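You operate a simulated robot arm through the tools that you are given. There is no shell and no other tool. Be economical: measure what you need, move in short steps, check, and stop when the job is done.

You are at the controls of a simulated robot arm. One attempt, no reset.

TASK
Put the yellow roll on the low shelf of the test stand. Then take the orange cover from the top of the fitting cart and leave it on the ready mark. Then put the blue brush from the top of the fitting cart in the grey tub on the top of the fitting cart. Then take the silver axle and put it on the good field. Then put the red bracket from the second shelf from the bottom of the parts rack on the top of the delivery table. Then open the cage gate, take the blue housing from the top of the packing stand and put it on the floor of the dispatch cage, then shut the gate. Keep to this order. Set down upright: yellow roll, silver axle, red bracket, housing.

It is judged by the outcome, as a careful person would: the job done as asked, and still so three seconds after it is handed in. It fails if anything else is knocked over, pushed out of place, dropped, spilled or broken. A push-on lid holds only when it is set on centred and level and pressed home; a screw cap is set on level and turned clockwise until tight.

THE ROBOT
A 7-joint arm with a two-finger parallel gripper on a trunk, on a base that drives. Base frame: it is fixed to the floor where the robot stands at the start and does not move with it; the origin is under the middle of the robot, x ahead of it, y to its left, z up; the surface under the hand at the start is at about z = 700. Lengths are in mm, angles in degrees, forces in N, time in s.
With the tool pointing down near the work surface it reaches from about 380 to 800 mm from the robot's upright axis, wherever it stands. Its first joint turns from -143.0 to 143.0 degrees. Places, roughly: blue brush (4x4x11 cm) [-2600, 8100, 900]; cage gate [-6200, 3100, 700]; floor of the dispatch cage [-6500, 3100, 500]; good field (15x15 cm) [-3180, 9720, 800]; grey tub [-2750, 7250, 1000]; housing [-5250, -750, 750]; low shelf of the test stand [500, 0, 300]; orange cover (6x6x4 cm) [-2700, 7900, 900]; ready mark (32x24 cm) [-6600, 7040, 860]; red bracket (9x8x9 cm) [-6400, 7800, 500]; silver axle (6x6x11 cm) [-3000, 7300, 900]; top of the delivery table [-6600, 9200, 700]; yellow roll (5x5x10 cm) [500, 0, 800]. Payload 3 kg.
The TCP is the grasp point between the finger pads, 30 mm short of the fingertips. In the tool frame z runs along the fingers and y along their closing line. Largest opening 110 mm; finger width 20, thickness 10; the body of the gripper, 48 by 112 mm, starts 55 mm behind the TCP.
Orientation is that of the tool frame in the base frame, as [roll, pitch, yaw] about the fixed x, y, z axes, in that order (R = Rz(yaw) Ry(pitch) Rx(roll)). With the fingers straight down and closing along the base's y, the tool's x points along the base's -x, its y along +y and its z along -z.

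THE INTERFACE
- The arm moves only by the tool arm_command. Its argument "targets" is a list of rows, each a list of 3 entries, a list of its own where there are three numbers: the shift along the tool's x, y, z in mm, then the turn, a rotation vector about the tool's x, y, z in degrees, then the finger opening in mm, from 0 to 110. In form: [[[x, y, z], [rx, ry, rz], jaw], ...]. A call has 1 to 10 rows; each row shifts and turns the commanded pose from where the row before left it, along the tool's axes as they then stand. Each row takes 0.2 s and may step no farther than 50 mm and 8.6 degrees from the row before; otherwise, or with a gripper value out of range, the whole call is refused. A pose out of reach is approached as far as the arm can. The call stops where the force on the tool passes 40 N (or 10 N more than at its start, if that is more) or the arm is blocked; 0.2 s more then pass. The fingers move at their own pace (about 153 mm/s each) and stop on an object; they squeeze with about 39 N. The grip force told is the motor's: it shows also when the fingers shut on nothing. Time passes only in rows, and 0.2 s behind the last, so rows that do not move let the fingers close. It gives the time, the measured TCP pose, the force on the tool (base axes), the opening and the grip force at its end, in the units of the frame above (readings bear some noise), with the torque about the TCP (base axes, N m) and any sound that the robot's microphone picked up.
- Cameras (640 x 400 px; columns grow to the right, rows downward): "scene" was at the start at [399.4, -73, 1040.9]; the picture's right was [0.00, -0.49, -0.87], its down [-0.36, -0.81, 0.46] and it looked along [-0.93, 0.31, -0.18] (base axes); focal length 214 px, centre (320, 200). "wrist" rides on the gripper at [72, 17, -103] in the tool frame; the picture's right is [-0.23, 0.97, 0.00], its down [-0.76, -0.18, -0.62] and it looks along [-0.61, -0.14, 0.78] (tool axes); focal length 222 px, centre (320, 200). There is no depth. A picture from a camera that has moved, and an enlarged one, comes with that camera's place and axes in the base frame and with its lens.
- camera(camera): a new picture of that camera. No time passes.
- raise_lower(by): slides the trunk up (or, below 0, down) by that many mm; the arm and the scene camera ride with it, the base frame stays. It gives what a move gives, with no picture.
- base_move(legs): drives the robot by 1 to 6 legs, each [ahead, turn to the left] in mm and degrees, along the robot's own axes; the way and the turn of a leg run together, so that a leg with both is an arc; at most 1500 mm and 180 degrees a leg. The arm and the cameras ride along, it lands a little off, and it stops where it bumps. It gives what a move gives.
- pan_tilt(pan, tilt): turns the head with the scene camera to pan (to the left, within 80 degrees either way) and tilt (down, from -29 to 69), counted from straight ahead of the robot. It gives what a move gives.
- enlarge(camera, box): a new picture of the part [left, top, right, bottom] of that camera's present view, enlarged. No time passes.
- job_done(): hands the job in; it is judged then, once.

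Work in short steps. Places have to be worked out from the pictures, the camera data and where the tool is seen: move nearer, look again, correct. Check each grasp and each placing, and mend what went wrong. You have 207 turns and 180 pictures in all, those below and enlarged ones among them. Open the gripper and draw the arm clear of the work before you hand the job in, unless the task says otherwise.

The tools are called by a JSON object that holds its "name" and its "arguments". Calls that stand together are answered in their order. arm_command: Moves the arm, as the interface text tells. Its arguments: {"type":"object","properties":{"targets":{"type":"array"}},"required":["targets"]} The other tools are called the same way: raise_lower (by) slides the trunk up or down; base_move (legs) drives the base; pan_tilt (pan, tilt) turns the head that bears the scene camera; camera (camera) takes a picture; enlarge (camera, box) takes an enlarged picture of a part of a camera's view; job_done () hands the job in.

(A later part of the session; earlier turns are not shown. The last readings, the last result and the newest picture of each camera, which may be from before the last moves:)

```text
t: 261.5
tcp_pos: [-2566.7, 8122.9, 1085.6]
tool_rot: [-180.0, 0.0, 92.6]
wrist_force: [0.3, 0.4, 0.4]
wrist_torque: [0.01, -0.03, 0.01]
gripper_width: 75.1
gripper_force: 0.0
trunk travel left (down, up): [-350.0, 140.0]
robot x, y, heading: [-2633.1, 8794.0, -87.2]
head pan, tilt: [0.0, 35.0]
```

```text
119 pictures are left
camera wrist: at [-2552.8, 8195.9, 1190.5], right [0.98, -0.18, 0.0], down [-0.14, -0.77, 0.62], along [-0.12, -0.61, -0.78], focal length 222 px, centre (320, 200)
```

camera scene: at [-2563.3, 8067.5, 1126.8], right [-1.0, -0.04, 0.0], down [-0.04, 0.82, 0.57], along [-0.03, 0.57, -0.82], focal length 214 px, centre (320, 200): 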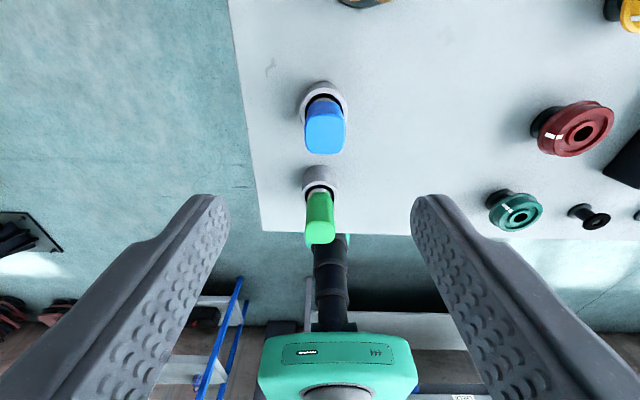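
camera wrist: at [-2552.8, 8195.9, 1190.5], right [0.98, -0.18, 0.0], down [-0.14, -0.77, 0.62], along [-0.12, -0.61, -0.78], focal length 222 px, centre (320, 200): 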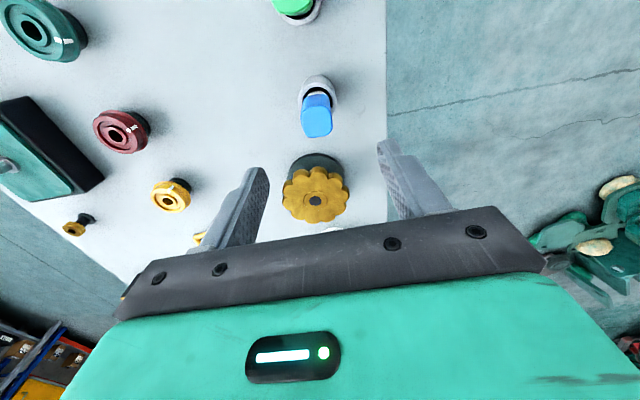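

Aligned within a few mm (shift 4 mm). I lower toward the brush and check again.

{"name": "arm_command", "arguments": {"targets": [[[-2, -4, 40], [0, 0, 0], 75], [[0, 0, 40], [0, 0, 0], 75], [[0, 0, 30], [0, 0, 0], 75]]}}

{"name": "camera", "arguments": {"camera": "scene"}}

{"name": "camera", "arguments": {"camera": "wrist"}}

```text
t: 262.3
tcp_pos: [-2570.7, 8121.4, 977.7]
tool_rot: [180.0, -0.1, 92.5]
wrist_force: [-0.5, 0.1, 0.0]
wrist_torque: [0.0, 0.0, 0.03]
gripper_width: 74.9
gripper_force: 0.1
trunk travel left (down, up): [-350.0, 140.0]
robot x, y, heading: [-2638.1, 8794.4, -87.1]
head pan, tilt: [0.0, 35.0]
```

```text
118 pictures are left
camera scene: at [-2566.8, 8065.9, 1017.1], right [-1.0, -0.04, 0.0], down [-0.04, 0.82, 0.57], along [-0.03, 0.57, -0.82], focal length 214 px, centre (320, 200)
```

scene: 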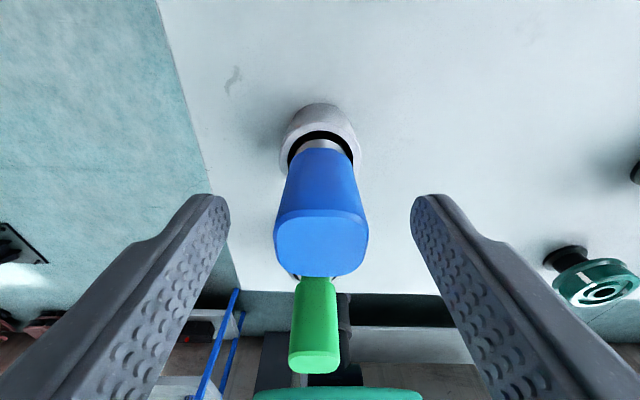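

```text
117 pictures are left
camera wrist: at [-2556.2, 8194.1, 1080.9], right [0.98, -0.18, 0.0], down [-0.14, -0.77, 0.62], along [-0.12, -0.61, -0.78], focal length 222 px, centre (320, 200)
```

wrist: 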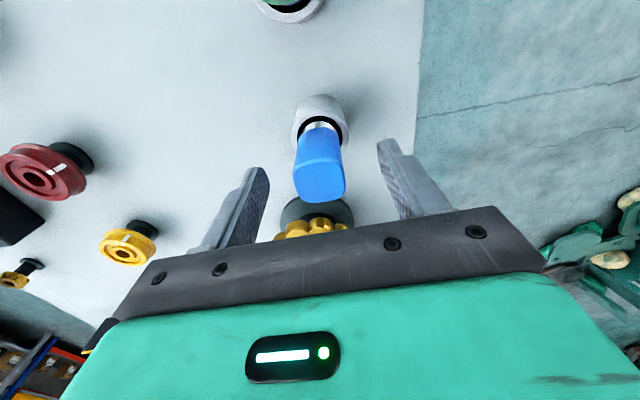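

The blue head (top z≈970) sits above a white base; gripping the blue head is right in any case. I lower to TCP z≈944 and close.

{"name": "arm_command", "arguments": {"targets": [[[0, 0, 17], [0, 0, 0], 75], [[0, 0, 16], [0, 0, 0], 75], [[0, 0, 0], [0, 0, 0], 15], [[0, 0, 0], [0, 0, 0], 15], [[0, 0, 0], [0, 0, 0], 15]]}}

{"name": "camera", "arguments": {"camera": "scene"}}

```text
t: 263.5
tcp_pos: [-2571.1, 8121.4, 943.2]
tool_rot: [-180.0, 0.1, 92.4]
wrist_force: [-0.4, -0.7, -0.6]
wrist_torque: [0.0, 0.04, -0.02]
gripper_width: 29.2
gripper_force: 39.2
trunk travel left (down, up): [-350.0, 140.0]
robot x, y, heading: [-2639.8, 8796.4, -87.2]
head pan, tilt: [0.0, 35.0]
```

```text
116 pictures are left
camera scene: at [-2567.0, 8066.1, 983.9], right [-1.0, -0.04, 0.0], down [-0.04, 0.82, 0.57], along [-0.03, 0.57, -0.82], focal length 214 px, centre (320, 200)
```

scene: 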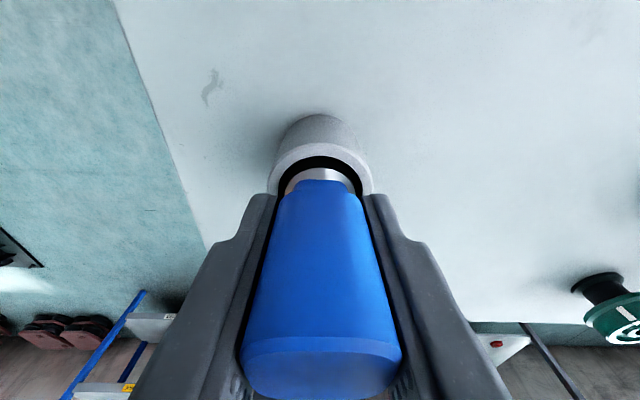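

Gripped at 29 mm on the blue head. I lift 40 mm and see whether the white part comes along.

{"name": "arm_command", "arguments": {"targets": [[[0, 0, -20], [0, 0, 0], 15], [[0, 0, -20], [0, 0, 0], 15]]}}

{"name": "camera", "arguments": {"camera": "scene"}}

{"name": "camera", "arguments": {"camera": "wrist"}}

```text
t: 264.1
tcp_pos: [-2569.8, 8122.4, 983.0]
tool_rot: [-180.0, 0.0, 92.5]
wrist_force: [-0.6, -0.9, -1.1]
wrist_torque: [0.01, -0.02, 0.03]
gripper_width: 29.2
gripper_force: 38.6
trunk travel left (down, up): [-350.0, 140.0]
robot x, y, heading: [-2638.5, 8791.7, -87.0]
head pan, tilt: [0.0, 35.0]
```

```text
115 pictures are left
camera scene: at [-2565.7, 8066.6, 1024.8], right [-1.0, -0.04, 0.0], down [-0.04, 0.82, 0.57], along [-0.03, 0.57, -0.82], focal length 214 px, centre (320, 200)
```

scene: 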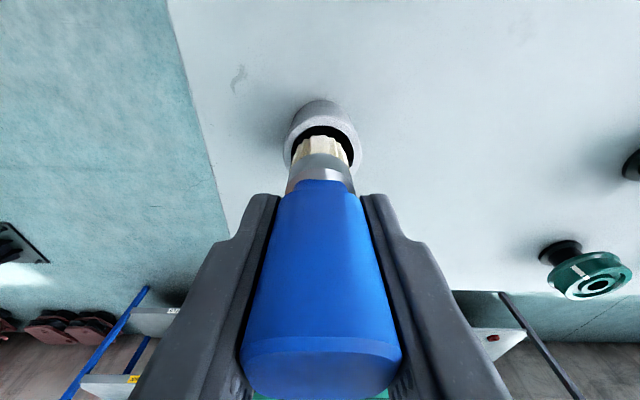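

```text
114 pictures are left
camera wrist: at [-2555.1, 8194.9, 1088.4], right [0.98, -0.18, 0.0], down [-0.14, -0.77, 0.62], along [-0.12, -0.61, -0.78], focal length 222 px, centre (320, 200)
```

wrist: 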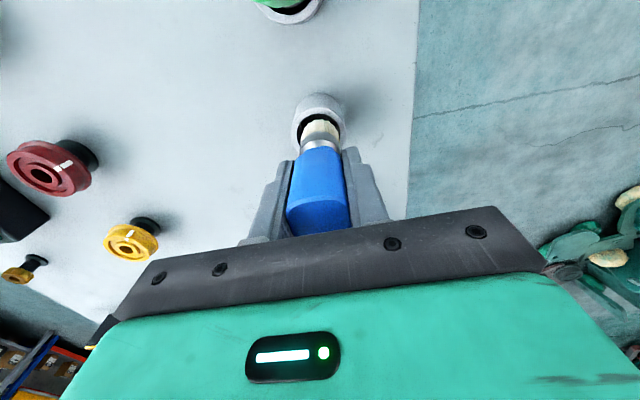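

The brush, bristles and all, slides out of its cup. I lift it fully clear, tuck the arm and drive round to the east side near the tub.

{"name": "arm_command", "arguments": {"targets": [[[0, 0, -40], [0, 0, 0], 15], [[0, 0, -40], [0, 0, 0], 15], [[0, 0, -40], [0, 0, 0], 15]]}}

{"name": "base_move", "arguments": {"legs": [[-140, 0]]}}

{"name": "arm_command", "arguments": {"targets": [[[40, 0, 0], [0, 0, 0], 15], [[40, 0, 0], [0, 0, 0], 15], [[40, 0, 0], [0, 0, 0], 15]]}}

{"name": "base_move", "arguments": {"legs": [[0, 45], [0, 42], [1050, 0], [0, -45], [0, -45]]}}

```text
t: 264.9
tcp_pos: [-2569.7, 8120.7, 1105.1]
tool_rot: [-179.9, 0.1, 92.4]
wrist_force: [0.1, -0.3, -0.7]
wrist_torque: [0.02, 0.0, 0.03]
gripper_width: 29.3
gripper_force: 39.0
trunk travel left (down, up): [-350.0, 140.0]
robot x, y, heading: [-2639.1, 8793.8, -87.2]
head pan, tilt: [0.0, 35.0]
```

```text
t: 266.2
tcp_pos: [-2576.8, 8257.4, 1103.8]
tool_rot: [180.0, 0.0, 92.6]
wrist_force: [-0.4, 0.3, -1.0]
wrist_torque: [0.0, -0.02, -0.01]
gripper_width: 29.4
gripper_force: 39.0
trunk travel left (down, up): [-350.0, 140.0]
robot x, y, heading: [-2644.3, 8930.8, -87.0]
head pan, tilt: [0.0, 35.0]
```

```text
t: 267.0
tcp_pos: [-2582.3, 8376.9, 1104.4]
tool_rot: [180.0, -0.1, 92.6]
wrist_force: [-0.1, -0.6, -1.2]
wrist_torque: [0.03, 0.02, -0.04]
gripper_width: 29.3
gripper_force: 38.4
trunk travel left (down, up): [-350.0, 140.0]
robot x, y, heading: [-2641.3, 8932.3, -86.7]
head pan, tilt: [0.0, 35.0]
```

```text
t: 280.8
tcp_pos: [-1550.4, 8396.1, 1103.9]
tool_rot: [-179.9, -0.1, 90.9]
wrist_force: [0.2, -0.1, -1.0]
wrist_torque: [0.0, 0.0, -0.05]
gripper_width: 29.2
gripper_force: 39.1
trunk travel left (down, up): [-350.0, 140.0]
robot x, y, heading: [-1546.0, 8955.3, -88.0]
head pan, tilt: [0.0, 35.0]
```

East side clear. I drive south to y≈7300 and turn to face the cart.

{"name": "base_move", "arguments": {"legs": [[0, -2], [900, 0], [740, 0], [0, -45], [0, -45]]}}

{"name": "pan_tilt", "arguments": {"pan": 0, "tilt": -29}}

{"name": "camera", "arguments": {"camera": "scene"}}

```text
t: 293.8
tcp_pos: [-2096.0, 7349.0, 1104.5]
tool_rot: [-179.9, 0.1, -3.3]
wrist_force: [0.4, 1.8, -0.9]
wrist_torque: [-0.12, 0.02, 0.02]
gripper_width: 29.4
gripper_force: 39.1
trunk travel left (down, up): [-350.0, 140.0]
robot x, y, heading: [-1544.1, 7235.4, 178.1]
head pan, tilt: [0.0, 35.0]
```

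```text
t: 295.2
tcp_pos: [-2095.8, 7348.0, 1106.5]
tool_rot: [179.9, -0.1, -3.2]
wrist_force: [-0.5, 0.0, -0.4]
wrist_torque: [-0.03, -0.02, -0.02]
gripper_width: 29.0
gripper_force: 38.9
trunk travel left (down, up): [-350.0, 140.0]
robot x, y, heading: [-1545.9, 7241.0, 177.7]
head pan, tilt: [0.0, -28.6]
```

```text
113 pictures are left
camera scene: at [-2244.0, 7353.5, 1167.5], right [0.06, 1.0, 0.0], down [0.88, -0.05, -0.48], along [-0.48, 0.03, -0.88], focal length 214 px, centre (320, 200)
```

scene: 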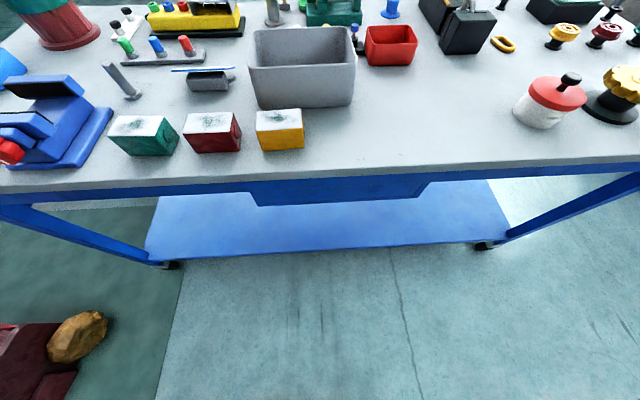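

Grey tub seen: rim z≈945, about x -2781…-2630, y 7250…7438. I drive forward 450 mm.

{"name": "base_move", "arguments": {"legs": [[450, 0]]}}

{"name": "camera", "arguments": {"camera": "scene"}}

```text
t: 297.9
tcp_pos: [-2549.1, 7360.1, 1106.5]
tool_rot: [179.9, 0.0, -3.3]
wrist_force: [-0.2, 0.2, -0.5]
wrist_torque: [0.02, 0.02, 0.01]
gripper_width: 29.3
gripper_force: 39.0
trunk travel left (down, up): [-350.0, 140.0]
robot x, y, heading: [-1998.7, 7251.5, 178.3]
head pan, tilt: [0.0, -28.6]
```

```text
112 pictures are left
camera scene: at [-2698.3, 7367.3, 1167.7], right [0.06, 1.0, 0.0], down [0.88, -0.05, -0.48], along [-0.48, 0.03, -0.88], focal length 214 px, centre (320, 200)
```

scene: 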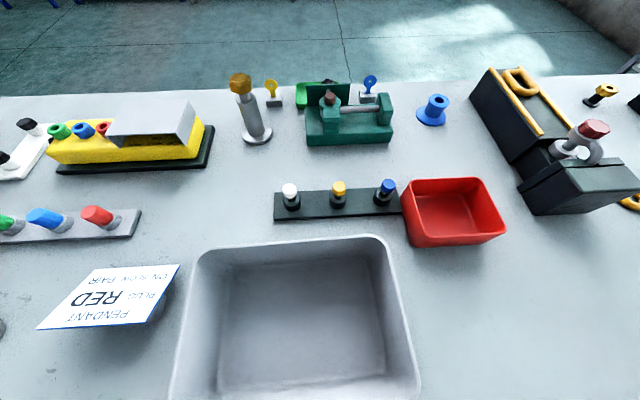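

Tub centre ≈(-2698, 7346). I move the brush above it and then lower it inside.

{"name": "arm_command", "arguments": {"targets": [[[-37, 5, 0], [0, 0, 0], 15], [[-37, 5, 0], [0, 0, 0], 15], [[-37, 5, 0], [0, 0, 0], 15], [[-37, 5, 0], [0, 0, 0], 15], [[0, 0, 40], [0, 0, 0], 15]]}}

{"name": "camera", "arguments": {"camera": "wrist"}}

```text
t: 299.1
tcp_pos: [-2701.0, 7348.4, 1065.2]
tool_rot: [179.9, -0.1, -3.3]
wrist_force: [0.9, -0.6, -0.5]
wrist_torque: [-0.02, -0.02, 0.06]
gripper_width: 29.4
gripper_force: 38.6
trunk travel left (down, up): [-350.0, 140.0]
robot x, y, heading: [-2000.6, 7250.9, 177.9]
head pan, tilt: [0.0, -28.6]
```

```text
111 pictures are left
camera wrist: at [-2628.0, 7325.9, 1170.6], right [-0.28, -0.96, 0.0], down [-0.75, 0.22, 0.62], along [-0.6, 0.18, -0.78], focal length 222 px, centre (320, 200)
```

wrist: 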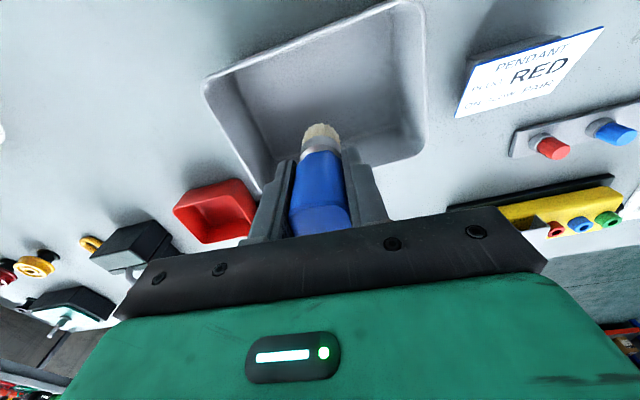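

Right over the tub. I lower 105 mm, then creep to the floor.

{"name": "arm_command", "arguments": {"targets": [[[0, 0, 40], [0, 0, 0], 15], [[0, 0, 40], [0, 0, 0], 15], [[0, 0, 25], [0, 0, 0], 15], [[0, 0, 3], [0, 0, 0], 15], [[0, 0, 3], [0, 0, 0], 15], [[0, 0, 3], [0, 0, 0], 15]]}}

{"name": "camera", "arguments": {"camera": "wrist"}}

```text
t: 300.5
tcp_pos: [-2699.5, 7348.9, 953.4]
tool_rot: [-180.0, 0.0, -3.2]
wrist_force: [-0.2, -0.7, 0.2]
wrist_torque: [-0.01, -0.01, 0.03]
gripper_width: 29.3
gripper_force: 38.8
trunk travel left (down, up): [-350.0, 140.0]
robot x, y, heading: [-1999.8, 7252.2, 178.1]
head pan, tilt: [0.0, -28.6]
```

```text
110 pictures are left
camera wrist: at [-2627.6, 7327.9, 1057.4], right [-0.28, -0.96, 0.0], down [-0.75, 0.22, 0.62], along [-0.6, 0.18, -0.78], focal length 222 px, centre (320, 200)
```

wrist: 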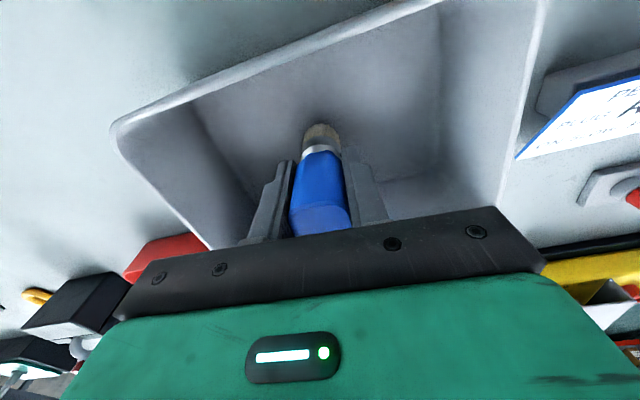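

Still free, nearly at the floor. I creep on.

{"name": "arm_command", "arguments": {"targets": [[[0, 0, 2.5], [0, 0, 0], 15], [[0, 0, 2.5], [0, 0, 0], 15], [[0, 0, 2.5], [0, 0, 0], 15], [[0, 0, 2.5], [0, 0, 0], 15]]}}

```text
t: 301.5
tcp_pos: [-2698.7, 7349.4, 943.4]
tool_rot: [-180.0, 0.0, -3.2]
wrist_force: [0.6, 1.1, 3.6]
wrist_torque: [0.02, -0.06, 0.0]
gripper_width: 29.4
gripper_force: 39.0
trunk travel left (down, up): [-350.0, 140.0]
robot x, y, heading: [-1999.4, 7253.5, 178.1]
head pan, tilt: [0.0, -28.6]
```

Touching the tub floor. I open and lift away.

{"name": "arm_command", "arguments": {"targets": [[[0, 0, 0], [0, 0, 0], 60], [[0, 0, 0], [0, 0, 0], 60], [[0, 0, -40], [0, 0, 0], 60], [[0, 0, -40], [0, 0, 0], 60], [[0, 0, -40], [0, 0, 0], 60], [[0, 0, -40], [0, 0, 0], 60]]}}

{"name": "pan_tilt", "arguments": {"pan": 0, "tilt": 25}}

{"name": "camera", "arguments": {"camera": "scene"}}

{"name": "camera", "arguments": {"camera": "wrist"}}

```text
t: 302.9
tcp_pos: [-2697.6, 7348.4, 1102.2]
tool_rot: [180.0, -0.1, -3.2]
wrist_force: [-0.3, 1.0, 0.9]
wrist_torque: [-0.01, 0.02, 0.0]
gripper_width: 60.1
gripper_force: 0.1
trunk travel left (down, up): [-350.0, 140.0]
robot x, y, heading: [-1998.4, 7254.3, 178.2]
head pan, tilt: [0.0, -28.6]
```

```text
t: 304.1
tcp_pos: [-2696.6, 7347.6, 1101.3]
tool_rot: [-180.0, -0.1, -3.3]
wrist_force: [0.6, 0.9, 0.5]
wrist_torque: [0.01, -0.01, 0.0]
gripper_width: 60.0
gripper_force: 0.0
trunk travel left (down, up): [-350.0, 140.0]
robot x, y, heading: [-2001.1, 7252.0, 177.9]
head pan, tilt: [0.0, 25.0]
```

```text
109 pictures are left
camera scene: at [-2765.8, 7349.3, 1139.4], right [0.06, 1.0, 0.0], down [0.9, -0.05, 0.42], along [0.42, -0.02, -0.91], focal length 214 px, centre (320, 200)
```

scene: 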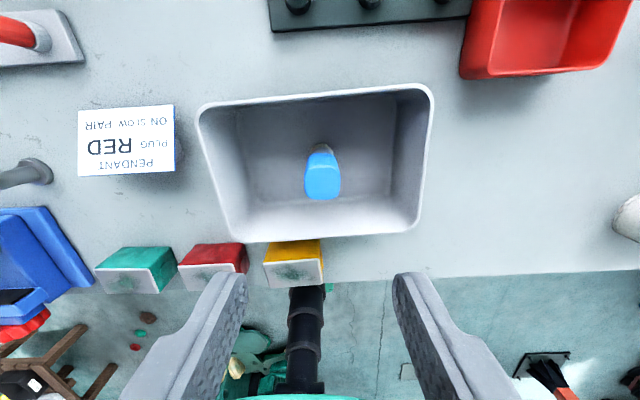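

```text
108 pictures are left
camera wrist: at [-2625.8, 7326.0, 1207.3], right [-0.28, -0.96, 0.0], down [-0.75, 0.22, 0.62], along [-0.6, 0.18, -0.78], focal length 222 px, centre (320, 200)
```

wrist: 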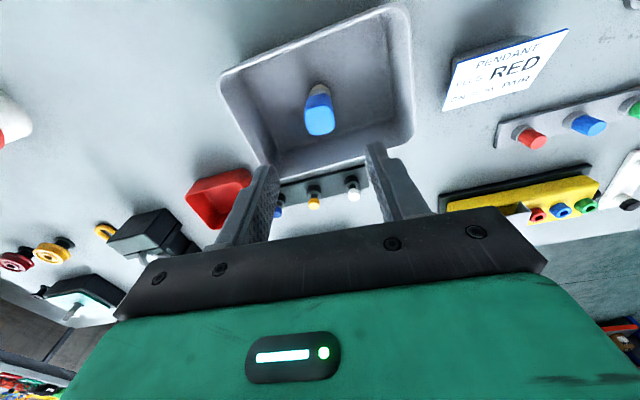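

The brush is in the tub. Next the silver axle (flanged base, gold top) at ≈(-3017, 7250), best reached from the west side; I go back round the north end.

{"name": "base_move", "arguments": {"legs": [[-450, 0]]}}

{"name": "arm_command", "arguments": {"targets": [[[40, 0, 0], [0, 0, 0], 80], [[40, 0, 0], [0, 0, 0], 80], [[40, 0, 0], [0, 0, 0], 80], [[20, 20, 0], [0, 0, 0], 80], [[0, 30, 0], [0, 0, 0], 80], [[0, 30, 0], [0, 0, 0], 80]]}}

{"name": "base_move", "arguments": {"legs": [[0, 46], [0, 46], [-860, 0], [-850, 0], [0, -45], [0, -45]]}}

```text
t: 306.9
tcp_pos: [-2238.0, 7333.9, 1102.8]
tool_rot: [180.0, -0.1, -3.3]
wrist_force: [-0.6, -0.5, -0.7]
wrist_torque: [-0.03, -0.02, 0.03]
gripper_width: 60.0
gripper_force: 0.0
trunk travel left (down, up): [-350.0, 140.0]
robot x, y, heading: [-1537.6, 7237.1, 177.7]
head pan, tilt: [0.0, 25.0]
```

```text
t: 308.3
tcp_pos: [-2102.6, 7246.8, 1101.3]
tool_rot: [-179.9, 0.0, -3.2]
wrist_force: [0.4, 0.6, -0.3]
wrist_torque: [-0.02, 0.03, 0.01]
gripper_width: 80.1
gripper_force: 0.1
trunk travel left (down, up): [-350.0, 140.0]
robot x, y, heading: [-1538.6, 7238.8, 178.3]
head pan, tilt: [0.0, 25.0]
```

```text
t: 325.4
tcp_pos: [-2131.5, 8926.8, 1101.6]
tool_rot: [179.9, -0.1, -2.7]
wrist_force: [-1.1, 1.8, -0.3]
wrist_torque: [-0.11, 0.02, 0.0]
gripper_width: 80.1
gripper_force: 0.1
trunk travel left (down, up): [-350.0, 140.0]
robot x, y, heading: [-1568.6, 8860.8, 178.9]
head pan, tilt: [0.0, 25.0]
```

I drive west through the gap, then south along the cart's west side, and turn to face it.

{"name": "base_move", "arguments": {"legs": [[1150, 0], [1080, 0], [0, 45], [0, 46], [850, 0], [790, 0]]}}

{"name": "base_move", "arguments": {"legs": [[0, 45], [0, 45]]}}

{"name": "pan_tilt", "arguments": {"pan": 0, "tilt": -29}}

{"name": "camera", "arguments": {"camera": "scene"}}

```text
t: 348.7
tcp_pos: [-3880.1, 6690.4, 1101.9]
tool_rot: [179.9, 0.0, 88.0]
wrist_force: [-0.9, -0.1, -0.1]
wrist_torque: [-0.01, -0.04, -0.03]
gripper_width: 80.0
gripper_force: 0.1
trunk travel left (down, up): [-350.0, 140.0]
robot x, y, heading: [-3811.4, 7252.6, -90.1]
head pan, tilt: [0.0, 25.0]
```

```text
t: 353.3
tcp_pos: [-3250.6, 7209.0, 1101.8]
tool_rot: [180.0, 0.0, 180.0]
wrist_force: [-0.6, 0.1, 0.1]
wrist_torque: [-0.07, -0.01, -0.01]
gripper_width: 79.9
gripper_force: 0.1
trunk travel left (down, up): [-350.0, 140.0]
robot x, y, heading: [-3812.2, 7187.2, 1.2]
head pan, tilt: [0.0, 25.0]
```

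```text
t: 354.5
tcp_pos: [-3252.2, 7208.1, 1103.2]
tool_rot: [180.0, -0.1, -180.0]
wrist_force: [0.0, 0.4, 0.2]
wrist_torque: [0.03, 0.01, -0.04]
gripper_width: 80.0
gripper_force: 0.1
trunk travel left (down, up): [-350.0, 140.0]
robot x, y, heading: [-3815.6, 7188.4, 1.1]
head pan, tilt: [0.0, -28.6]
```

```text
107 pictures are left
camera scene: at [-3099.9, 7205.9, 1165.2], right [0.0, -1.0, 0.0], down [-0.88, 0.0, -0.48], along [0.48, 0.0, -0.88], focal length 214 px, centre (320, 200)
```

scene: 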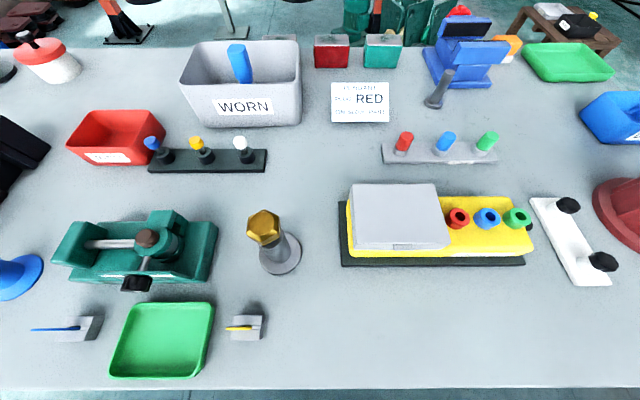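

Silver axle axis ≈(-3023, 7259), shaft free between the vise and the yellow box. I drive 120 mm closer and bring the hand above it.

{"name": "base_move", "arguments": {"legs": [[120, 0]]}}

{"name": "arm_command", "arguments": {"targets": [[[-36, 16, 0], [0, 0, 0], 80], [[-36, 16, 0], [0, 0, 0], 80], [[-36, 16, 0], [0, 0, 0], 80], [[0, 0, 20], [0, 0, 0], 80]]}}

{"name": "pan_tilt", "arguments": {"pan": 0, "tilt": 35}}

{"name": "camera", "arguments": {"camera": "scene"}}

{"name": "camera", "arguments": {"camera": "wrist"}}

```text
t: 355.8
tcp_pos: [-3128.4, 7211.5, 1103.8]
tool_rot: [180.0, 0.0, 179.9]
wrist_force: [-0.4, 0.3, -0.2]
wrist_torque: [-0.01, -0.03, 0.01]
gripper_width: 80.1
gripper_force: 0.1
trunk travel left (down, up): [-350.0, 140.0]
robot x, y, heading: [-3693.7, 7191.0, 0.8]
head pan, tilt: [0.0, -28.6]
```

```text
t: 356.8
tcp_pos: [-3019.7, 7258.9, 1081.9]
tool_rot: [179.8, 0.0, 179.9]
wrist_force: [0.7, 0.3, 0.1]
wrist_torque: [-0.02, 0.04, -0.03]
gripper_width: 80.1
gripper_force: 0.1
trunk travel left (down, up): [-350.0, 140.0]
robot x, y, heading: [-3690.1, 7191.0, 1.0]
head pan, tilt: [0.0, -28.6]
```

```text
t: 358.1
tcp_pos: [-3019.6, 7258.4, 1082.4]
tool_rot: [179.9, -0.2, 179.9]
wrist_force: [0.7, -0.3, 0.1]
wrist_torque: [0.0, 0.01, -0.04]
gripper_width: 80.1
gripper_force: 0.1
trunk travel left (down, up): [-350.0, 140.0]
robot x, y, heading: [-3690.6, 7189.5, 1.1]
head pan, tilt: [0.0, 35.0]
```

```text
106 pictures are left
camera scene: at [-2964.7, 7256.3, 1122.9], right [0.0, -1.0, 0.0], down [-0.82, 0.0, 0.57], along [-0.57, 0.0, -0.82], focal length 214 px, centre (320, 200)
```

scene: 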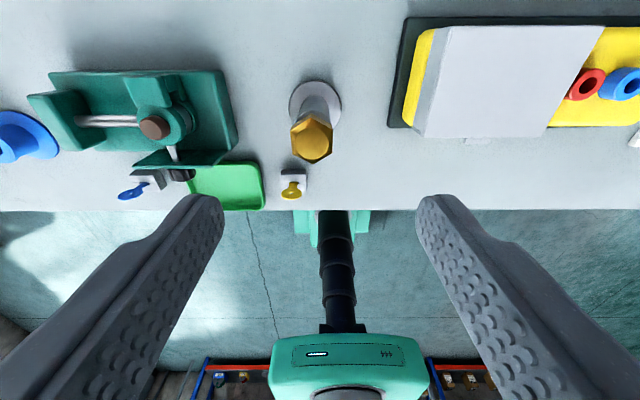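

```text
105 pictures are left
camera wrist: at [-3091.9, 7274.7, 1186.7], right [0.23, 0.97, 0.0], down [0.76, -0.18, 0.62], along [0.61, -0.14, -0.78], focal length 222 px, centre (320, 200)
```

wrist: 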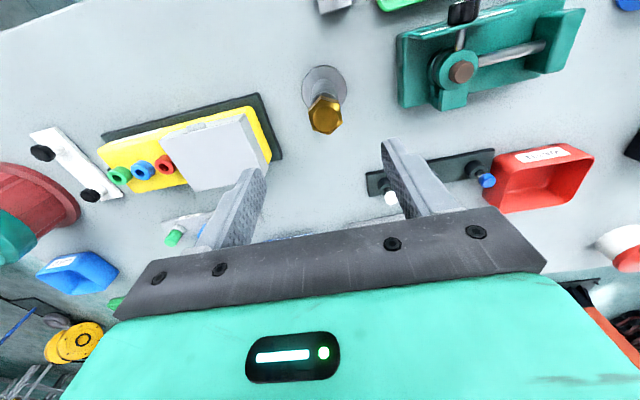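

Centred (3 mm y correction). I lower to the shaft, TCP z≈918, and close.

{"name": "arm_command", "arguments": {"targets": [[[0, 3.5, 40], [0, 0, 0], 80], [[0, 0, 42], [0, 0, 0], 80], [[0, 0, 42], [0, 0, 0], 80], [[0, 0, 40], [0, 0, 0], 80]]}}

{"name": "camera", "arguments": {"camera": "scene"}}

{"name": "camera", "arguments": {"camera": "wrist"}}

```text
t: 359.1
tcp_pos: [-3020.4, 7263.2, 919.2]
tool_rot: [179.9, 0.1, 179.8]
wrist_force: [0.1, 0.4, 0.6]
wrist_torque: [0.02, -0.07, 0.0]
gripper_width: 79.7
gripper_force: 0.1
trunk travel left (down, up): [-350.0, 140.0]
robot x, y, heading: [-3691.4, 7191.6, 1.0]
head pan, tilt: [0.0, 35.0]
```

```text
104 pictures are left
camera scene: at [-2963.6, 7261.2, 960.3], right [0.0, -1.0, 0.0], down [-0.82, 0.0, 0.57], along [-0.57, 0.0, -0.82], focal length 214 px, centre (320, 200)
```

scene: 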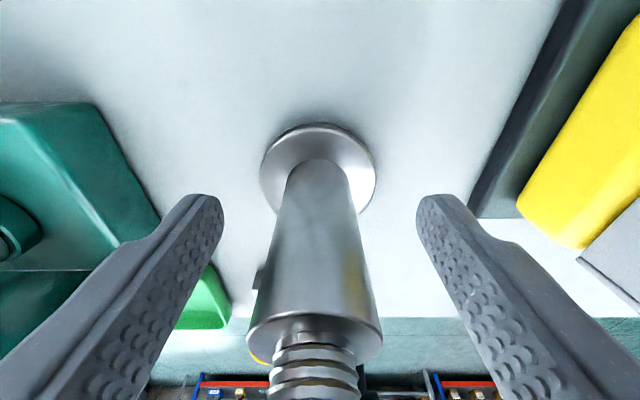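

```text
103 pictures are left
camera wrist: at [-3090.9, 7279.6, 1023.8], right [0.23, 0.97, 0.0], down [0.76, -0.18, 0.62], along [0.61, -0.14, -0.78], focal length 222 px, centre (320, 200)
```

wrist: 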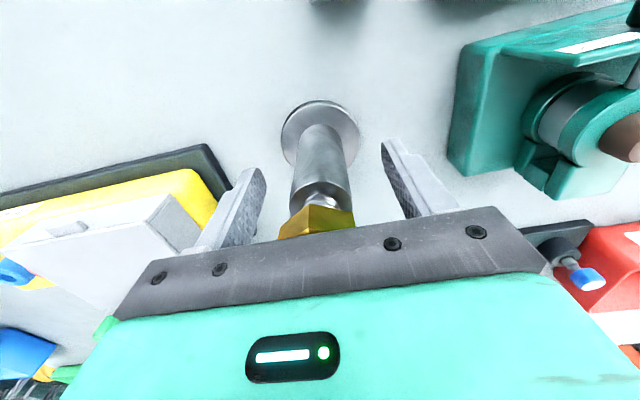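

The shaft is between the pads and the nut comes near the palm. I raise 6 mm and close.

{"name": "arm_command", "arguments": {"targets": [[[0, 0, -6], [0, 0, 0], 80], [[0, 0, 0], [0, 0, 0], 10], [[0, 0, 0], [0, 0, 0], 10], [[0, 0, 0], [0, 0, 0], 10]]}}

{"name": "arm_command", "arguments": {"targets": [[[0, 0, -20], [0, 0, 0], 10], [[0, 0, -40], [0, 0, 0], 10], [[0, 0, -45], [0, 0, 0], 10], [[0, 0, -45], [0, 0, 0], 10], [[0, 0, -30], [0, 0, 0], 10]]}}

{"name": "camera", "arguments": {"camera": "scene"}}

{"name": "camera", "arguments": {"camera": "wrist"}}

```text
t: 360.1
tcp_pos: [-3019.5, 7264.7, 924.4]
tool_rot: [179.9, -0.1, 179.9]
wrist_force: [-0.2, 1.5, -0.2]
wrist_torque: [-0.04, 0.0, -0.06]
gripper_width: 31.7
gripper_force: 38.8
trunk travel left (down, up): [-350.0, 140.0]
robot x, y, heading: [-3688.7, 7189.6, 1.3]
head pan, tilt: [0.0, 35.0]
```

```text
t: 361.3
tcp_pos: [-3021.6, 7260.9, 1105.6]
tool_rot: [179.9, -0.1, 179.9]
wrist_force: [0.4, -0.1, -6.8]
wrist_torque: [-0.05, -0.03, 0.0]
gripper_width: 32.0
gripper_force: 38.6
trunk travel left (down, up): [-350.0, 140.0]
robot x, y, heading: [-3692.7, 7189.1, 1.0]
head pan, tilt: [0.0, 35.0]
```

```text
102 pictures are left
camera scene: at [-2965.7, 7259.4, 1146.5], right [0.0, -1.0, 0.0], down [-0.82, 0.0, 0.57], along [-0.57, 0.0, -0.82], focal length 214 px, centre (320, 200)
```

scene: 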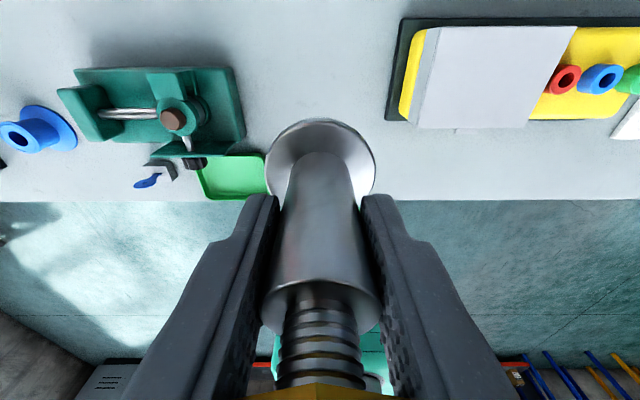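

```text
101 pictures are left
camera wrist: at [-3092.8, 7277.8, 1210.4], right [0.23, 0.97, 0.0], down [0.76, -0.18, 0.62], along [0.61, -0.14, -0.78], focal length 222 px, centre (320, 200)
```

wrist: 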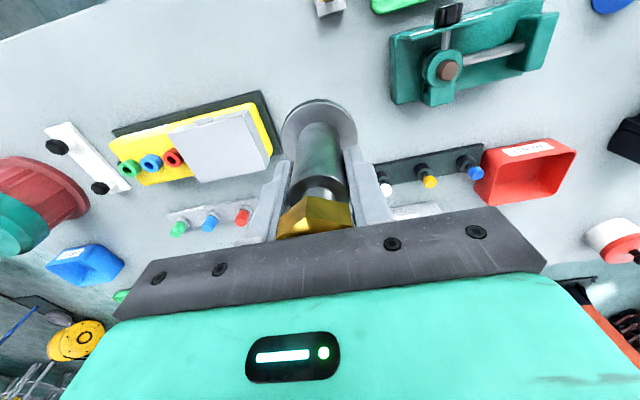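

Axle held firmly and straight. I back off, tuck the arm and drive north to the check bench.

{"name": "base_move", "arguments": {"legs": [[-160, 0]]}}

{"name": "arm_command", "arguments": {"targets": [[[40, -10, 0], [0, 0, 0], 10], [[40, -15, 0], [0, 0, 0], 10], [[40, -15, 0], [0, 0, 0], 10], [[0, -20, 0], [0, 0, 0], 10]]}}

{"name": "base_move", "arguments": {"legs": [[0, 45], [0, 44], [750, 0], [680, 0], [0, -62]]}}

{"name": "pan_tilt", "arguments": {"pan": 50, "tilt": -20}}

{"name": "camera", "arguments": {"camera": "scene"}}

```text
t: 362.7
tcp_pos: [-3182.3, 7257.7, 1104.7]
tool_rot: [179.9, -0.2, 180.0]
wrist_force: [1.0, -0.3, -7.9]
wrist_torque: [0.01, 0.03, 0.01]
gripper_width: 31.7
gripper_force: 39.6
trunk travel left (down, up): [-350.0, 140.0]
robot x, y, heading: [-3849.8, 7187.5, 1.4]
head pan, tilt: [0.0, 35.0]
```

```text
t: 363.7
tcp_pos: [-3304.1, 7197.3, 1104.8]
tool_rot: [180.0, 0.1, 179.9]
wrist_force: [-0.1, 0.2, -7.6]
wrist_torque: [-0.03, -0.07, 0.0]
gripper_width: 32.0
gripper_force: 38.3
trunk travel left (down, up): [-350.0, 140.0]
robot x, y, heading: [-3852.6, 7187.8, 0.9]
head pan, tilt: [0.0, 35.0]
```

```text
t: 378.0
tcp_pos: [-3362.5, 8880.6, 1105.4]
tool_rot: [180.0, -0.1, -151.6]
wrist_force: [-0.1, -0.8, -9.2]
wrist_torque: [0.03, -0.02, -0.01]
gripper_width: 31.9
gripper_force: 38.9
trunk travel left (down, up): [-350.0, 140.0]
robot x, y, heading: [-3861.6, 8645.3, 29.7]
head pan, tilt: [0.0, 35.0]
```

```text
t: 379.2
tcp_pos: [-3362.7, 8880.8, 1104.7]
tool_rot: [179.9, 0.0, -151.5]
wrist_force: [0.0, 0.8, -7.2]
wrist_torque: [0.01, -0.04, 0.0]
gripper_width: 31.7
gripper_force: 38.8
trunk travel left (down, up): [-350.0, 140.0]
robot x, y, heading: [-3860.0, 8643.6, 29.8]
head pan, tilt: [50.0, -20.0]
```

```text
100 pictures are left
camera scene: at [-3267.0, 8995.9, 1185.3], right [0.31, -0.56, -0.77], down [-0.95, -0.22, -0.22], along [-0.05, 0.8, -0.6], focal length 214 px, centre (320, 200)
```

scene: 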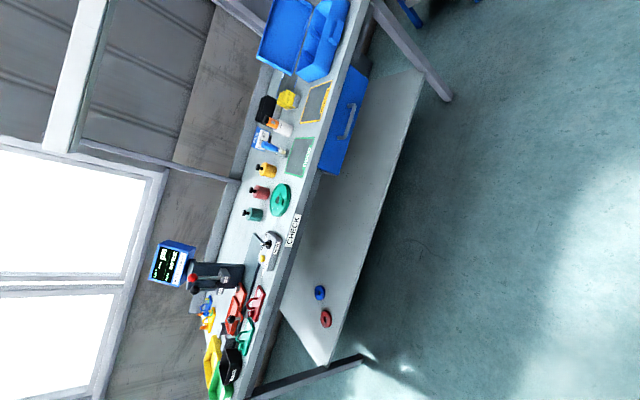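

The green-bordered field on the bench at ≈(-3179, 9712) is the good field. I drive up before it and face north.

{"name": "base_move", "arguments": {"legs": [[0, -2.5], [765, 0], [0, 62]]}}

{"name": "pan_tilt", "arguments": {"pan": 0, "tilt": -29}}

{"name": "camera", "arguments": {"camera": "scene"}}

```text
t: 386.5
tcp_pos: [-3140.0, 9543.0, 1105.7]
tool_rot: [179.8, -0.1, -91.7]
wrist_force: [0.4, 1.2, -7.4]
wrist_torque: [0.0, -0.01, 0.02]
gripper_width: 31.8
gripper_force: 39.3
trunk travel left (down, up): [-350.0, 140.0]
robot x, y, heading: [-3135.0, 8995.5, 89.2]
head pan, tilt: [50.0, -20.0]
```

```text
t: 387.7
tcp_pos: [-3141.7, 9542.3, 1105.8]
tool_rot: [-180.0, 0.0, -91.6]
wrist_force: [-0.1, 0.1, -7.8]
wrist_torque: [0.02, -0.02, -0.04]
gripper_width: 31.8
gripper_force: 39.5
trunk travel left (down, up): [-350.0, 140.0]
robot x, y, heading: [-3137.0, 8994.1, 89.3]
head pan, tilt: [0.0, -28.6]
```

```text
99 pictures are left
camera scene: at [-3134.8, 9690.4, 1168.0], right [1.0, -0.03, 0.0], down [-0.03, -0.88, -0.48], along [0.01, 0.48, -0.88], focal length 214 px, centre (320, 200)
```

scene: 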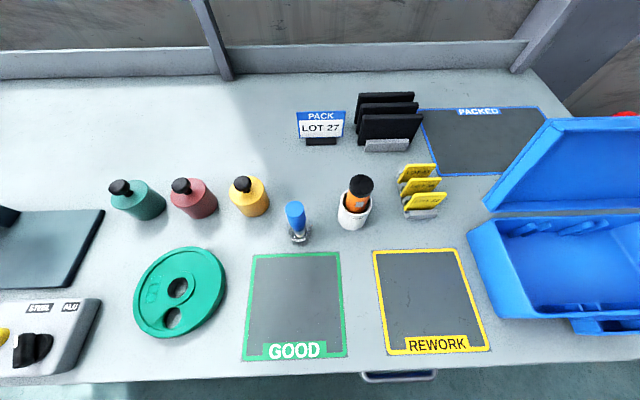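

GOOD field centre ≈(-3173, 9711), z≈800. I move above it and lower.

{"name": "arm_command", "arguments": {"targets": [[[-42, 9, 0], [0, 0, 0], 10], [[-42, 9, 0], [0, 0, 0], 10], [[-42, 9, 0], [0, 0, 0], 10], [[-42, 9, 0], [0, 0, 0], 10], [[0, 0, 45], [0, 0, 0], 10], [[0, 0, 45], [0, 0, 0], 10], [[0, 0, 45], [0, 0, 0], 10]]}}

{"name": "camera", "arguments": {"camera": "wrist"}}

{"name": "pan_tilt", "arguments": {"pan": 0, "tilt": 15}}

{"name": "camera", "arguments": {"camera": "scene"}}

```text
t: 389.3
tcp_pos: [-3175.4, 9711.4, 969.7]
tool_rot: [179.9, 0.1, -91.7]
wrist_force: [0.2, -0.7, -7.7]
wrist_torque: [0.01, -0.01, 0.01]
gripper_width: 31.7
gripper_force: 38.9
trunk travel left (down, up): [-350.0, 140.0]
robot x, y, heading: [-3138.8, 8990.9, 89.4]
head pan, tilt: [0.0, -28.6]
```

```text
98 pictures are left
camera wrist: at [-3193.7, 9638.0, 1075.1], right [-0.97, 0.26, 0.0], down [0.2, 0.76, 0.62], along [0.16, 0.6, -0.78], focal length 222 px, centre (320, 200)
```

wrist: 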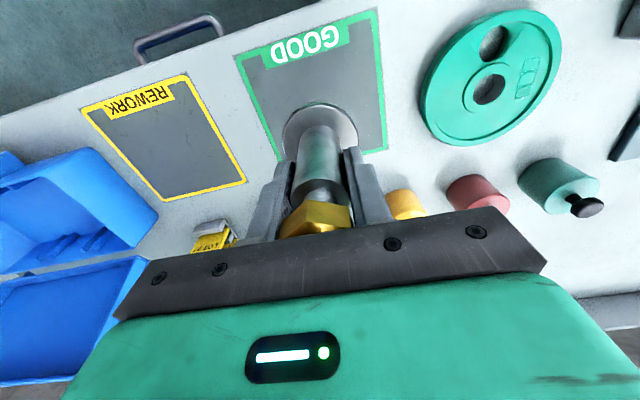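

```text
t: 390.4
tcp_pos: [-3174.4, 9711.1, 970.8]
tool_rot: [179.9, 0.0, -91.8]
wrist_force: [-0.7, 0.3, -7.6]
wrist_torque: [0.02, -0.01, 0.0]
gripper_width: 31.8
gripper_force: 39.2
trunk travel left (down, up): [-350.0, 140.0]
robot x, y, heading: [-3140.0, 8994.4, 89.1]
head pan, tilt: [0.0, 15.0]
```

```text
97 pictures are left
camera scene: at [-3170.9, 9794.1, 1006.4], right [1.0, -0.03, 0.0], down [-0.03, -0.97, 0.26], along [-0.01, -0.26, -0.97], focal length 214 px, centre (320, 200)
```

scene: 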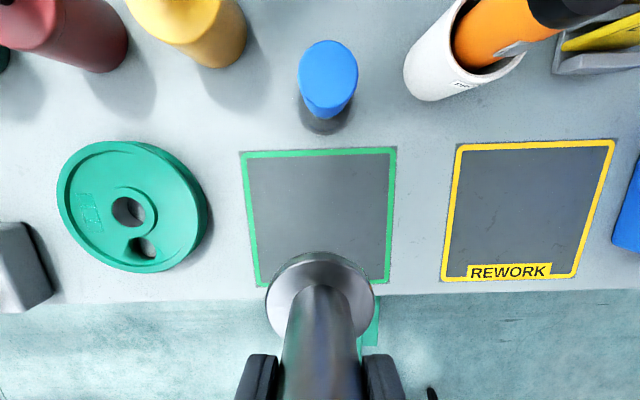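

Field centre computed as (-3175, 9714): aligned. I lower to near contact.

{"name": "arm_command", "arguments": {"targets": [[[-2, 0, 40], [0, 0, 0], 10], [[0, 0, 40], [0, 0, 0], 10], [[0, 0, 17], [0, 0, 0], 10], [[0, 0, 2.5], [0, 0, 0], 10], [[0, 0, 2.5], [0, 0, 0], 10]]}}

```text
t: 391.6
tcp_pos: [-3171.6, 9713.9, 867.5]
tool_rot: [179.9, 0.1, -91.7]
wrist_force: [-0.6, 0.5, -7.7]
wrist_torque: [-0.03, 0.01, 0.03]
gripper_width: 32.0
gripper_force: 39.1
trunk travel left (down, up): [-350.0, 140.0]
robot x, y, heading: [-3134.9, 8992.0, 89.2]
head pan, tilt: [0.0, 15.0]
```

{"name": "arm_command", "arguments": {"targets": [[[0, 0, 1.5], [0, 0, 0], 10], [[0, 0, 1.5], [0, 0, 0], 10], [[0, 0, 1.5], [0, 0, 0], 10]]}}

```text
t: 392.4
tcp_pos: [-3172.5, 9713.8, 866.8]
tool_rot: [179.8, 0.2, -91.7]
wrist_force: [-2.8, 2.2, 11.5]
wrist_torque: [0.43, -0.01, -0.02]
gripper_width: 32.1
gripper_force: 38.9
trunk travel left (down, up): [-350.0, 140.0]
robot x, y, heading: [-3137.2, 8993.3, 89.3]
head pan, tilt: [0.0, 15.0]
```

Contact made. I relieve 2 mm, open to 80 and lift clear.

{"name": "arm_command", "arguments": {"targets": [[[0, 0, -2], [0, 0, 0], 10], [[0, 0, 0], [0, 0, 0], 70], [[0, 0, 0], [0, 0, 0], 70], [[0, 0, -40], [0, 0, 0], 70], [[0, 0, -45], [0, 0, 0], 70], [[0, 0, -45], [0, 0, 0], 70], [[0, 0, -45], [0, 0, 0], 70]]}}

{"name": "camera", "arguments": {"camera": "scene"}}

{"name": "camera", "arguments": {"camera": "wrist"}}

```text
t: 394.0
tcp_pos: [-3170.3, 9712.9, 1043.6]
tool_rot: [179.9, 0.1, -91.7]
wrist_force: [-0.6, 0.2, -0.7]
wrist_torque: [-0.01, -0.05, 0.0]
gripper_width: 70.2
gripper_force: 0.2
trunk travel left (down, up): [-350.0, 140.0]
robot x, y, heading: [-3134.4, 8994.7, 89.4]
head pan, tilt: [0.0, 15.0]
```

```text
96 pictures are left
camera scene: at [-3166.4, 9796.8, 1079.4], right [1.0, -0.03, 0.0], down [-0.03, -0.97, 0.26], along [-0.01, -0.26, -0.97], focal length 214 px, centre (320, 200)
```

scene: 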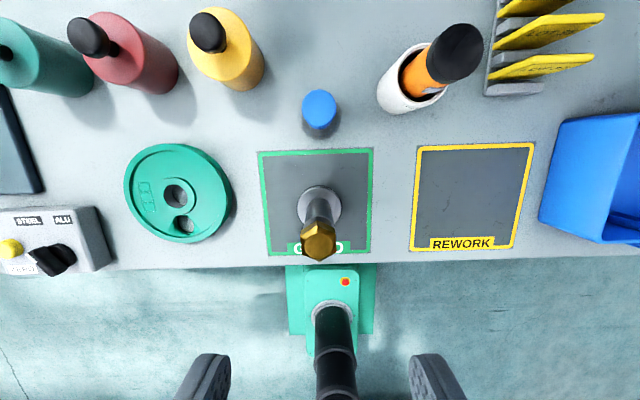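

```text
95 pictures are left
camera wrist: at [-3188.9, 9640.5, 1148.5], right [-0.97, 0.26, 0.0], down [0.2, 0.76, 0.62], along [0.16, 0.6, -0.78], focal length 222 px, centre (320, 200)
```

wrist: 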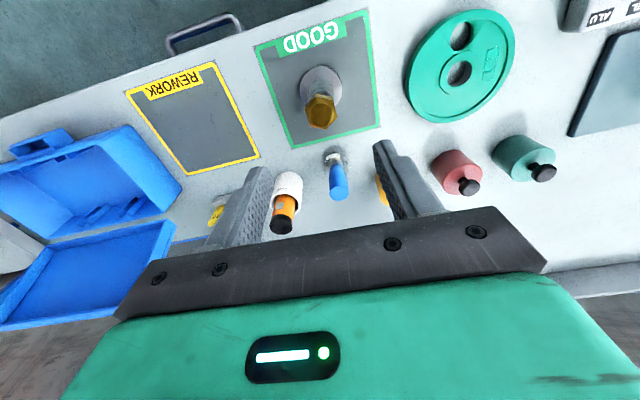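

The axle stands in the GOOD field. Next I go to the parts rack: back off, tuck, turn and drive west.

{"name": "base_move", "arguments": {"legs": [[-100, 0]]}}

{"name": "arm_command", "arguments": {"targets": [[[40, 0, 0], [0, 0, 0], 110], [[40, 0, 0], [0, 0, 0], 110], [[40, 0, 0], [0, 0, 0], 110], [[40, 0, 0], [0, 0, 0], 110]]}}

{"name": "base_move", "arguments": {"legs": [[0, 40], [0, 40], [0, 37], [1200, 0], [1150, 0], [0, -26]]}}

{"name": "arm_command", "arguments": {"targets": [[[0, 0, 0], [0, -8, 0], 110], [[0, 0, 0], [0, -8, 0], 110], [[0, 0, 0], [0, -8, 0], 110], [[0, 0, 0], [0, -8, 0], 110], [[0, 0, 0], [0, -8, 0], 110]]}}

{"name": "pan_tilt", "arguments": {"pan": 0, "tilt": -20}}

{"name": "camera", "arguments": {"camera": "scene"}}

```text
t: 395.2
tcp_pos: [-3172.6, 9611.4, 1043.2]
tool_rot: [179.9, -0.2, -91.7]
wrist_force: [0.1, -0.1, 0.0]
wrist_torque: [0.0, 0.01, -0.01]
gripper_width: 70.1
gripper_force: 0.1
trunk travel left (down, up): [-350.0, 140.0]
robot x, y, heading: [-3138.2, 8892.0, 89.3]
head pan, tilt: [0.0, 15.0]
```

```text
t: 396.2
tcp_pos: [-3177.1, 9450.6, 1044.0]
tool_rot: [179.9, 0.0, -91.6]
wrist_force: [-0.1, 0.6, 0.2]
wrist_torque: [0.0, 0.01, -0.02]
gripper_width: 110.0
gripper_force: 0.1
trunk travel left (down, up): [-350.0, 140.0]
robot x, y, heading: [-3139.9, 8891.5, 89.2]
head pan, tilt: [0.0, 15.0]
```

```text
t: 414.9
tcp_pos: [-5822.4, 7729.4, 1043.6]
tool_rot: [179.9, 0.0, 0.7]
wrist_force: [1.5, 0.1, 0.6]
wrist_torque: [0.02, 0.03, 0.02]
gripper_width: 109.7
gripper_force: 0.1
trunk travel left (down, up): [-350.0, 140.0]
robot x, y, heading: [-5266.2, 7767.7, -177.9]
head pan, tilt: [0.0, 15.0]
```

```text
t: 416.1
tcp_pos: [-5823.4, 7729.3, 1047.2]
tool_rot: [179.7, 40.3, 0.7]
wrist_force: [-0.8, -0.6, 0.3]
wrist_torque: [0.02, 0.02, -0.01]
gripper_width: 110.1
gripper_force: 0.1
trunk travel left (down, up): [-350.0, 140.0]
robot x, y, heading: [-5267.2, 7771.2, -178.3]
head pan, tilt: [0.0, 15.0]
```

```text
t: 417.1
tcp_pos: [-5822.1, 7729.8, 1044.7]
tool_rot: [-180.0, 39.9, 0.6]
wrist_force: [-0.9, 0.5, 0.0]
wrist_torque: [0.0, 0.02, 0.04]
gripper_width: 109.9
gripper_force: 0.0
trunk travel left (down, up): [-350.0, 140.0]
robot x, y, heading: [-5260.3, 7772.6, -178.1]
head pan, tilt: [0.0, -20.0]
```

```text
94 pictures are left
camera scene: at [-5893.5, 7726.9, 1174.9], right [-0.01, 1.0, 0.0], down [0.5, 0.0, -0.87], along [-0.86, -0.01, -0.5], focal length 214 px, centre (320, 200)
```

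scene: 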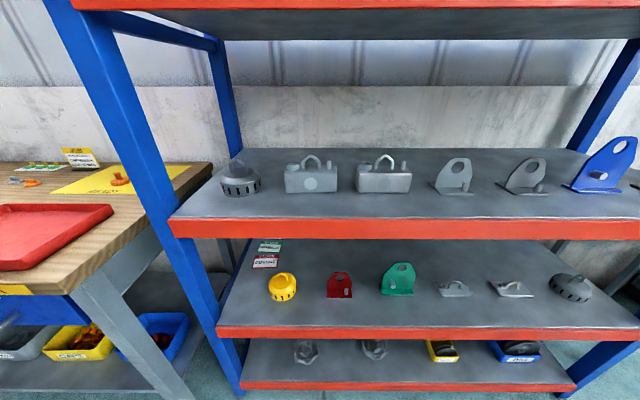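

I see the red bracket on the second shelf from the bottom, ≈(-6390, 7789). I zoom in on it.

{"name": "enlarge", "arguments": {"camera": "scene", "box": [240, 230, 440, 340]}}

```text
3.20 times, centred on (340, 285) of scene
camera zoom: at [-5893.5, 7726.9, 1174.9], right [-0.01, 1.0, 0.0], down [0.5, 0.0, -0.87], along [-0.86, -0.01, -0.5], focal length 686 px, centre (256, -72)
```

zoom: 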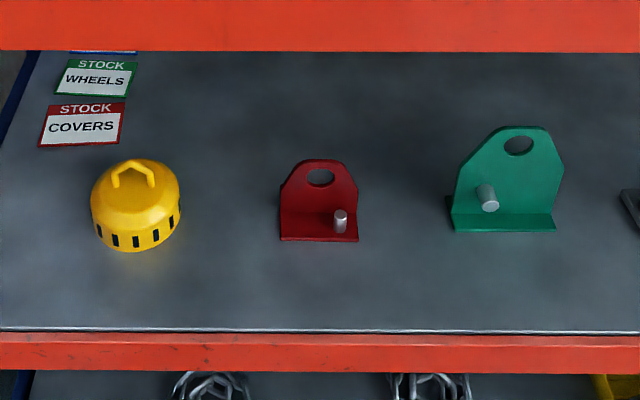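

The bracket is an L: upright plate behind, foot in front, ≈88 mm wide. I will grip it across its width with the hand pitched. I lower the trunk to look level into the shelf.

{"name": "raise_lower", "arguments": {"by": -350}}

{"name": "camera", "arguments": {"camera": "scene"}}

```text
t: 420.5
tcp_pos: [-5822.5, 7729.6, 693.8]
tool_rot: [179.9, 40.1, 0.6]
wrist_force: [0.7, -0.4, -0.4]
wrist_torque: [-0.02, -0.01, 0.02]
gripper_width: 109.9
gripper_force: 0.0
trunk travel left (down, up): [0.0, 490.0]
robot x, y, heading: [-5265.4, 7767.8, -178.0]
head pan, tilt: [0.0, -20.0]
```

```text
92 pictures are left
camera scene: at [-5893.2, 7726.9, 825.1], right [-0.01, 1.0, 0.0], down [0.5, 0.0, -0.87], along [-0.87, -0.01, -0.5], focal length 214 px, centre (320, 200)
```

scene: 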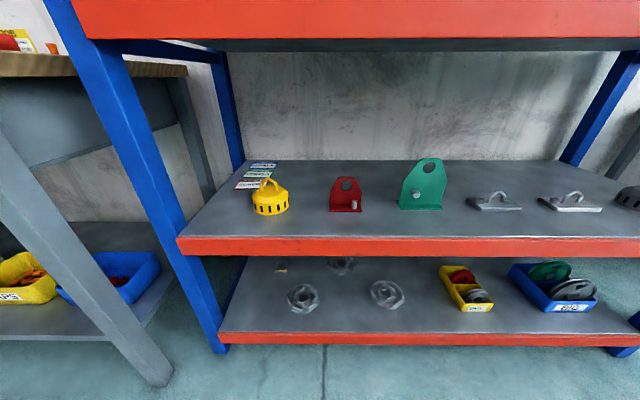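

Shelf 2 top ≈ z 508, bracket foot front ≈ x -6370, centre y ≈ 7789. I drive 420 mm closer and shift sideways to y 7789.

{"name": "base_move", "arguments": {"legs": [[420, 0]]}}

{"name": "camera", "arguments": {"camera": "scene"}}

```text
t: 423.1
tcp_pos: [-6243.8, 7712.6, 692.8]
tool_rot: [-180.0, 39.7, 1.0]
wrist_force: [-10.6, -1.4, -34.9]
wrist_torque: [1.43, -2.96, -0.44]
gripper_width: 110.2
gripper_force: 0.0
trunk travel left (down, up): [0.0, 490.0]
robot x, y, heading: [-5686.7, 7755.0, -177.7]
head pan, tilt: [0.0, -20.0]
```

```text
91 pictures are left
camera scene: at [-6315.2, 7709.4, 820.9], right [-0.02, 1.0, 0.0], down [0.52, 0.01, -0.85], along [-0.85, -0.01, -0.52], focal length 214 px, centre (320, 200)
```

scene: 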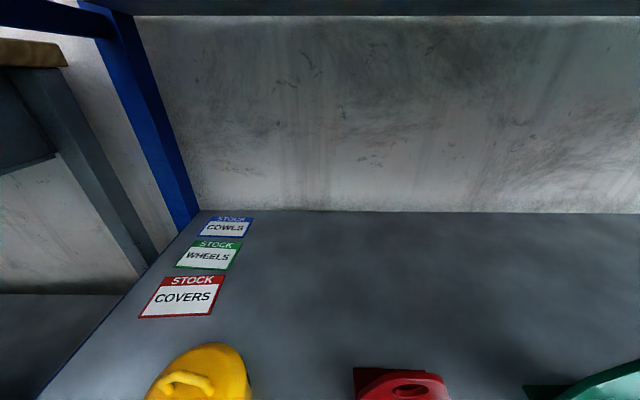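

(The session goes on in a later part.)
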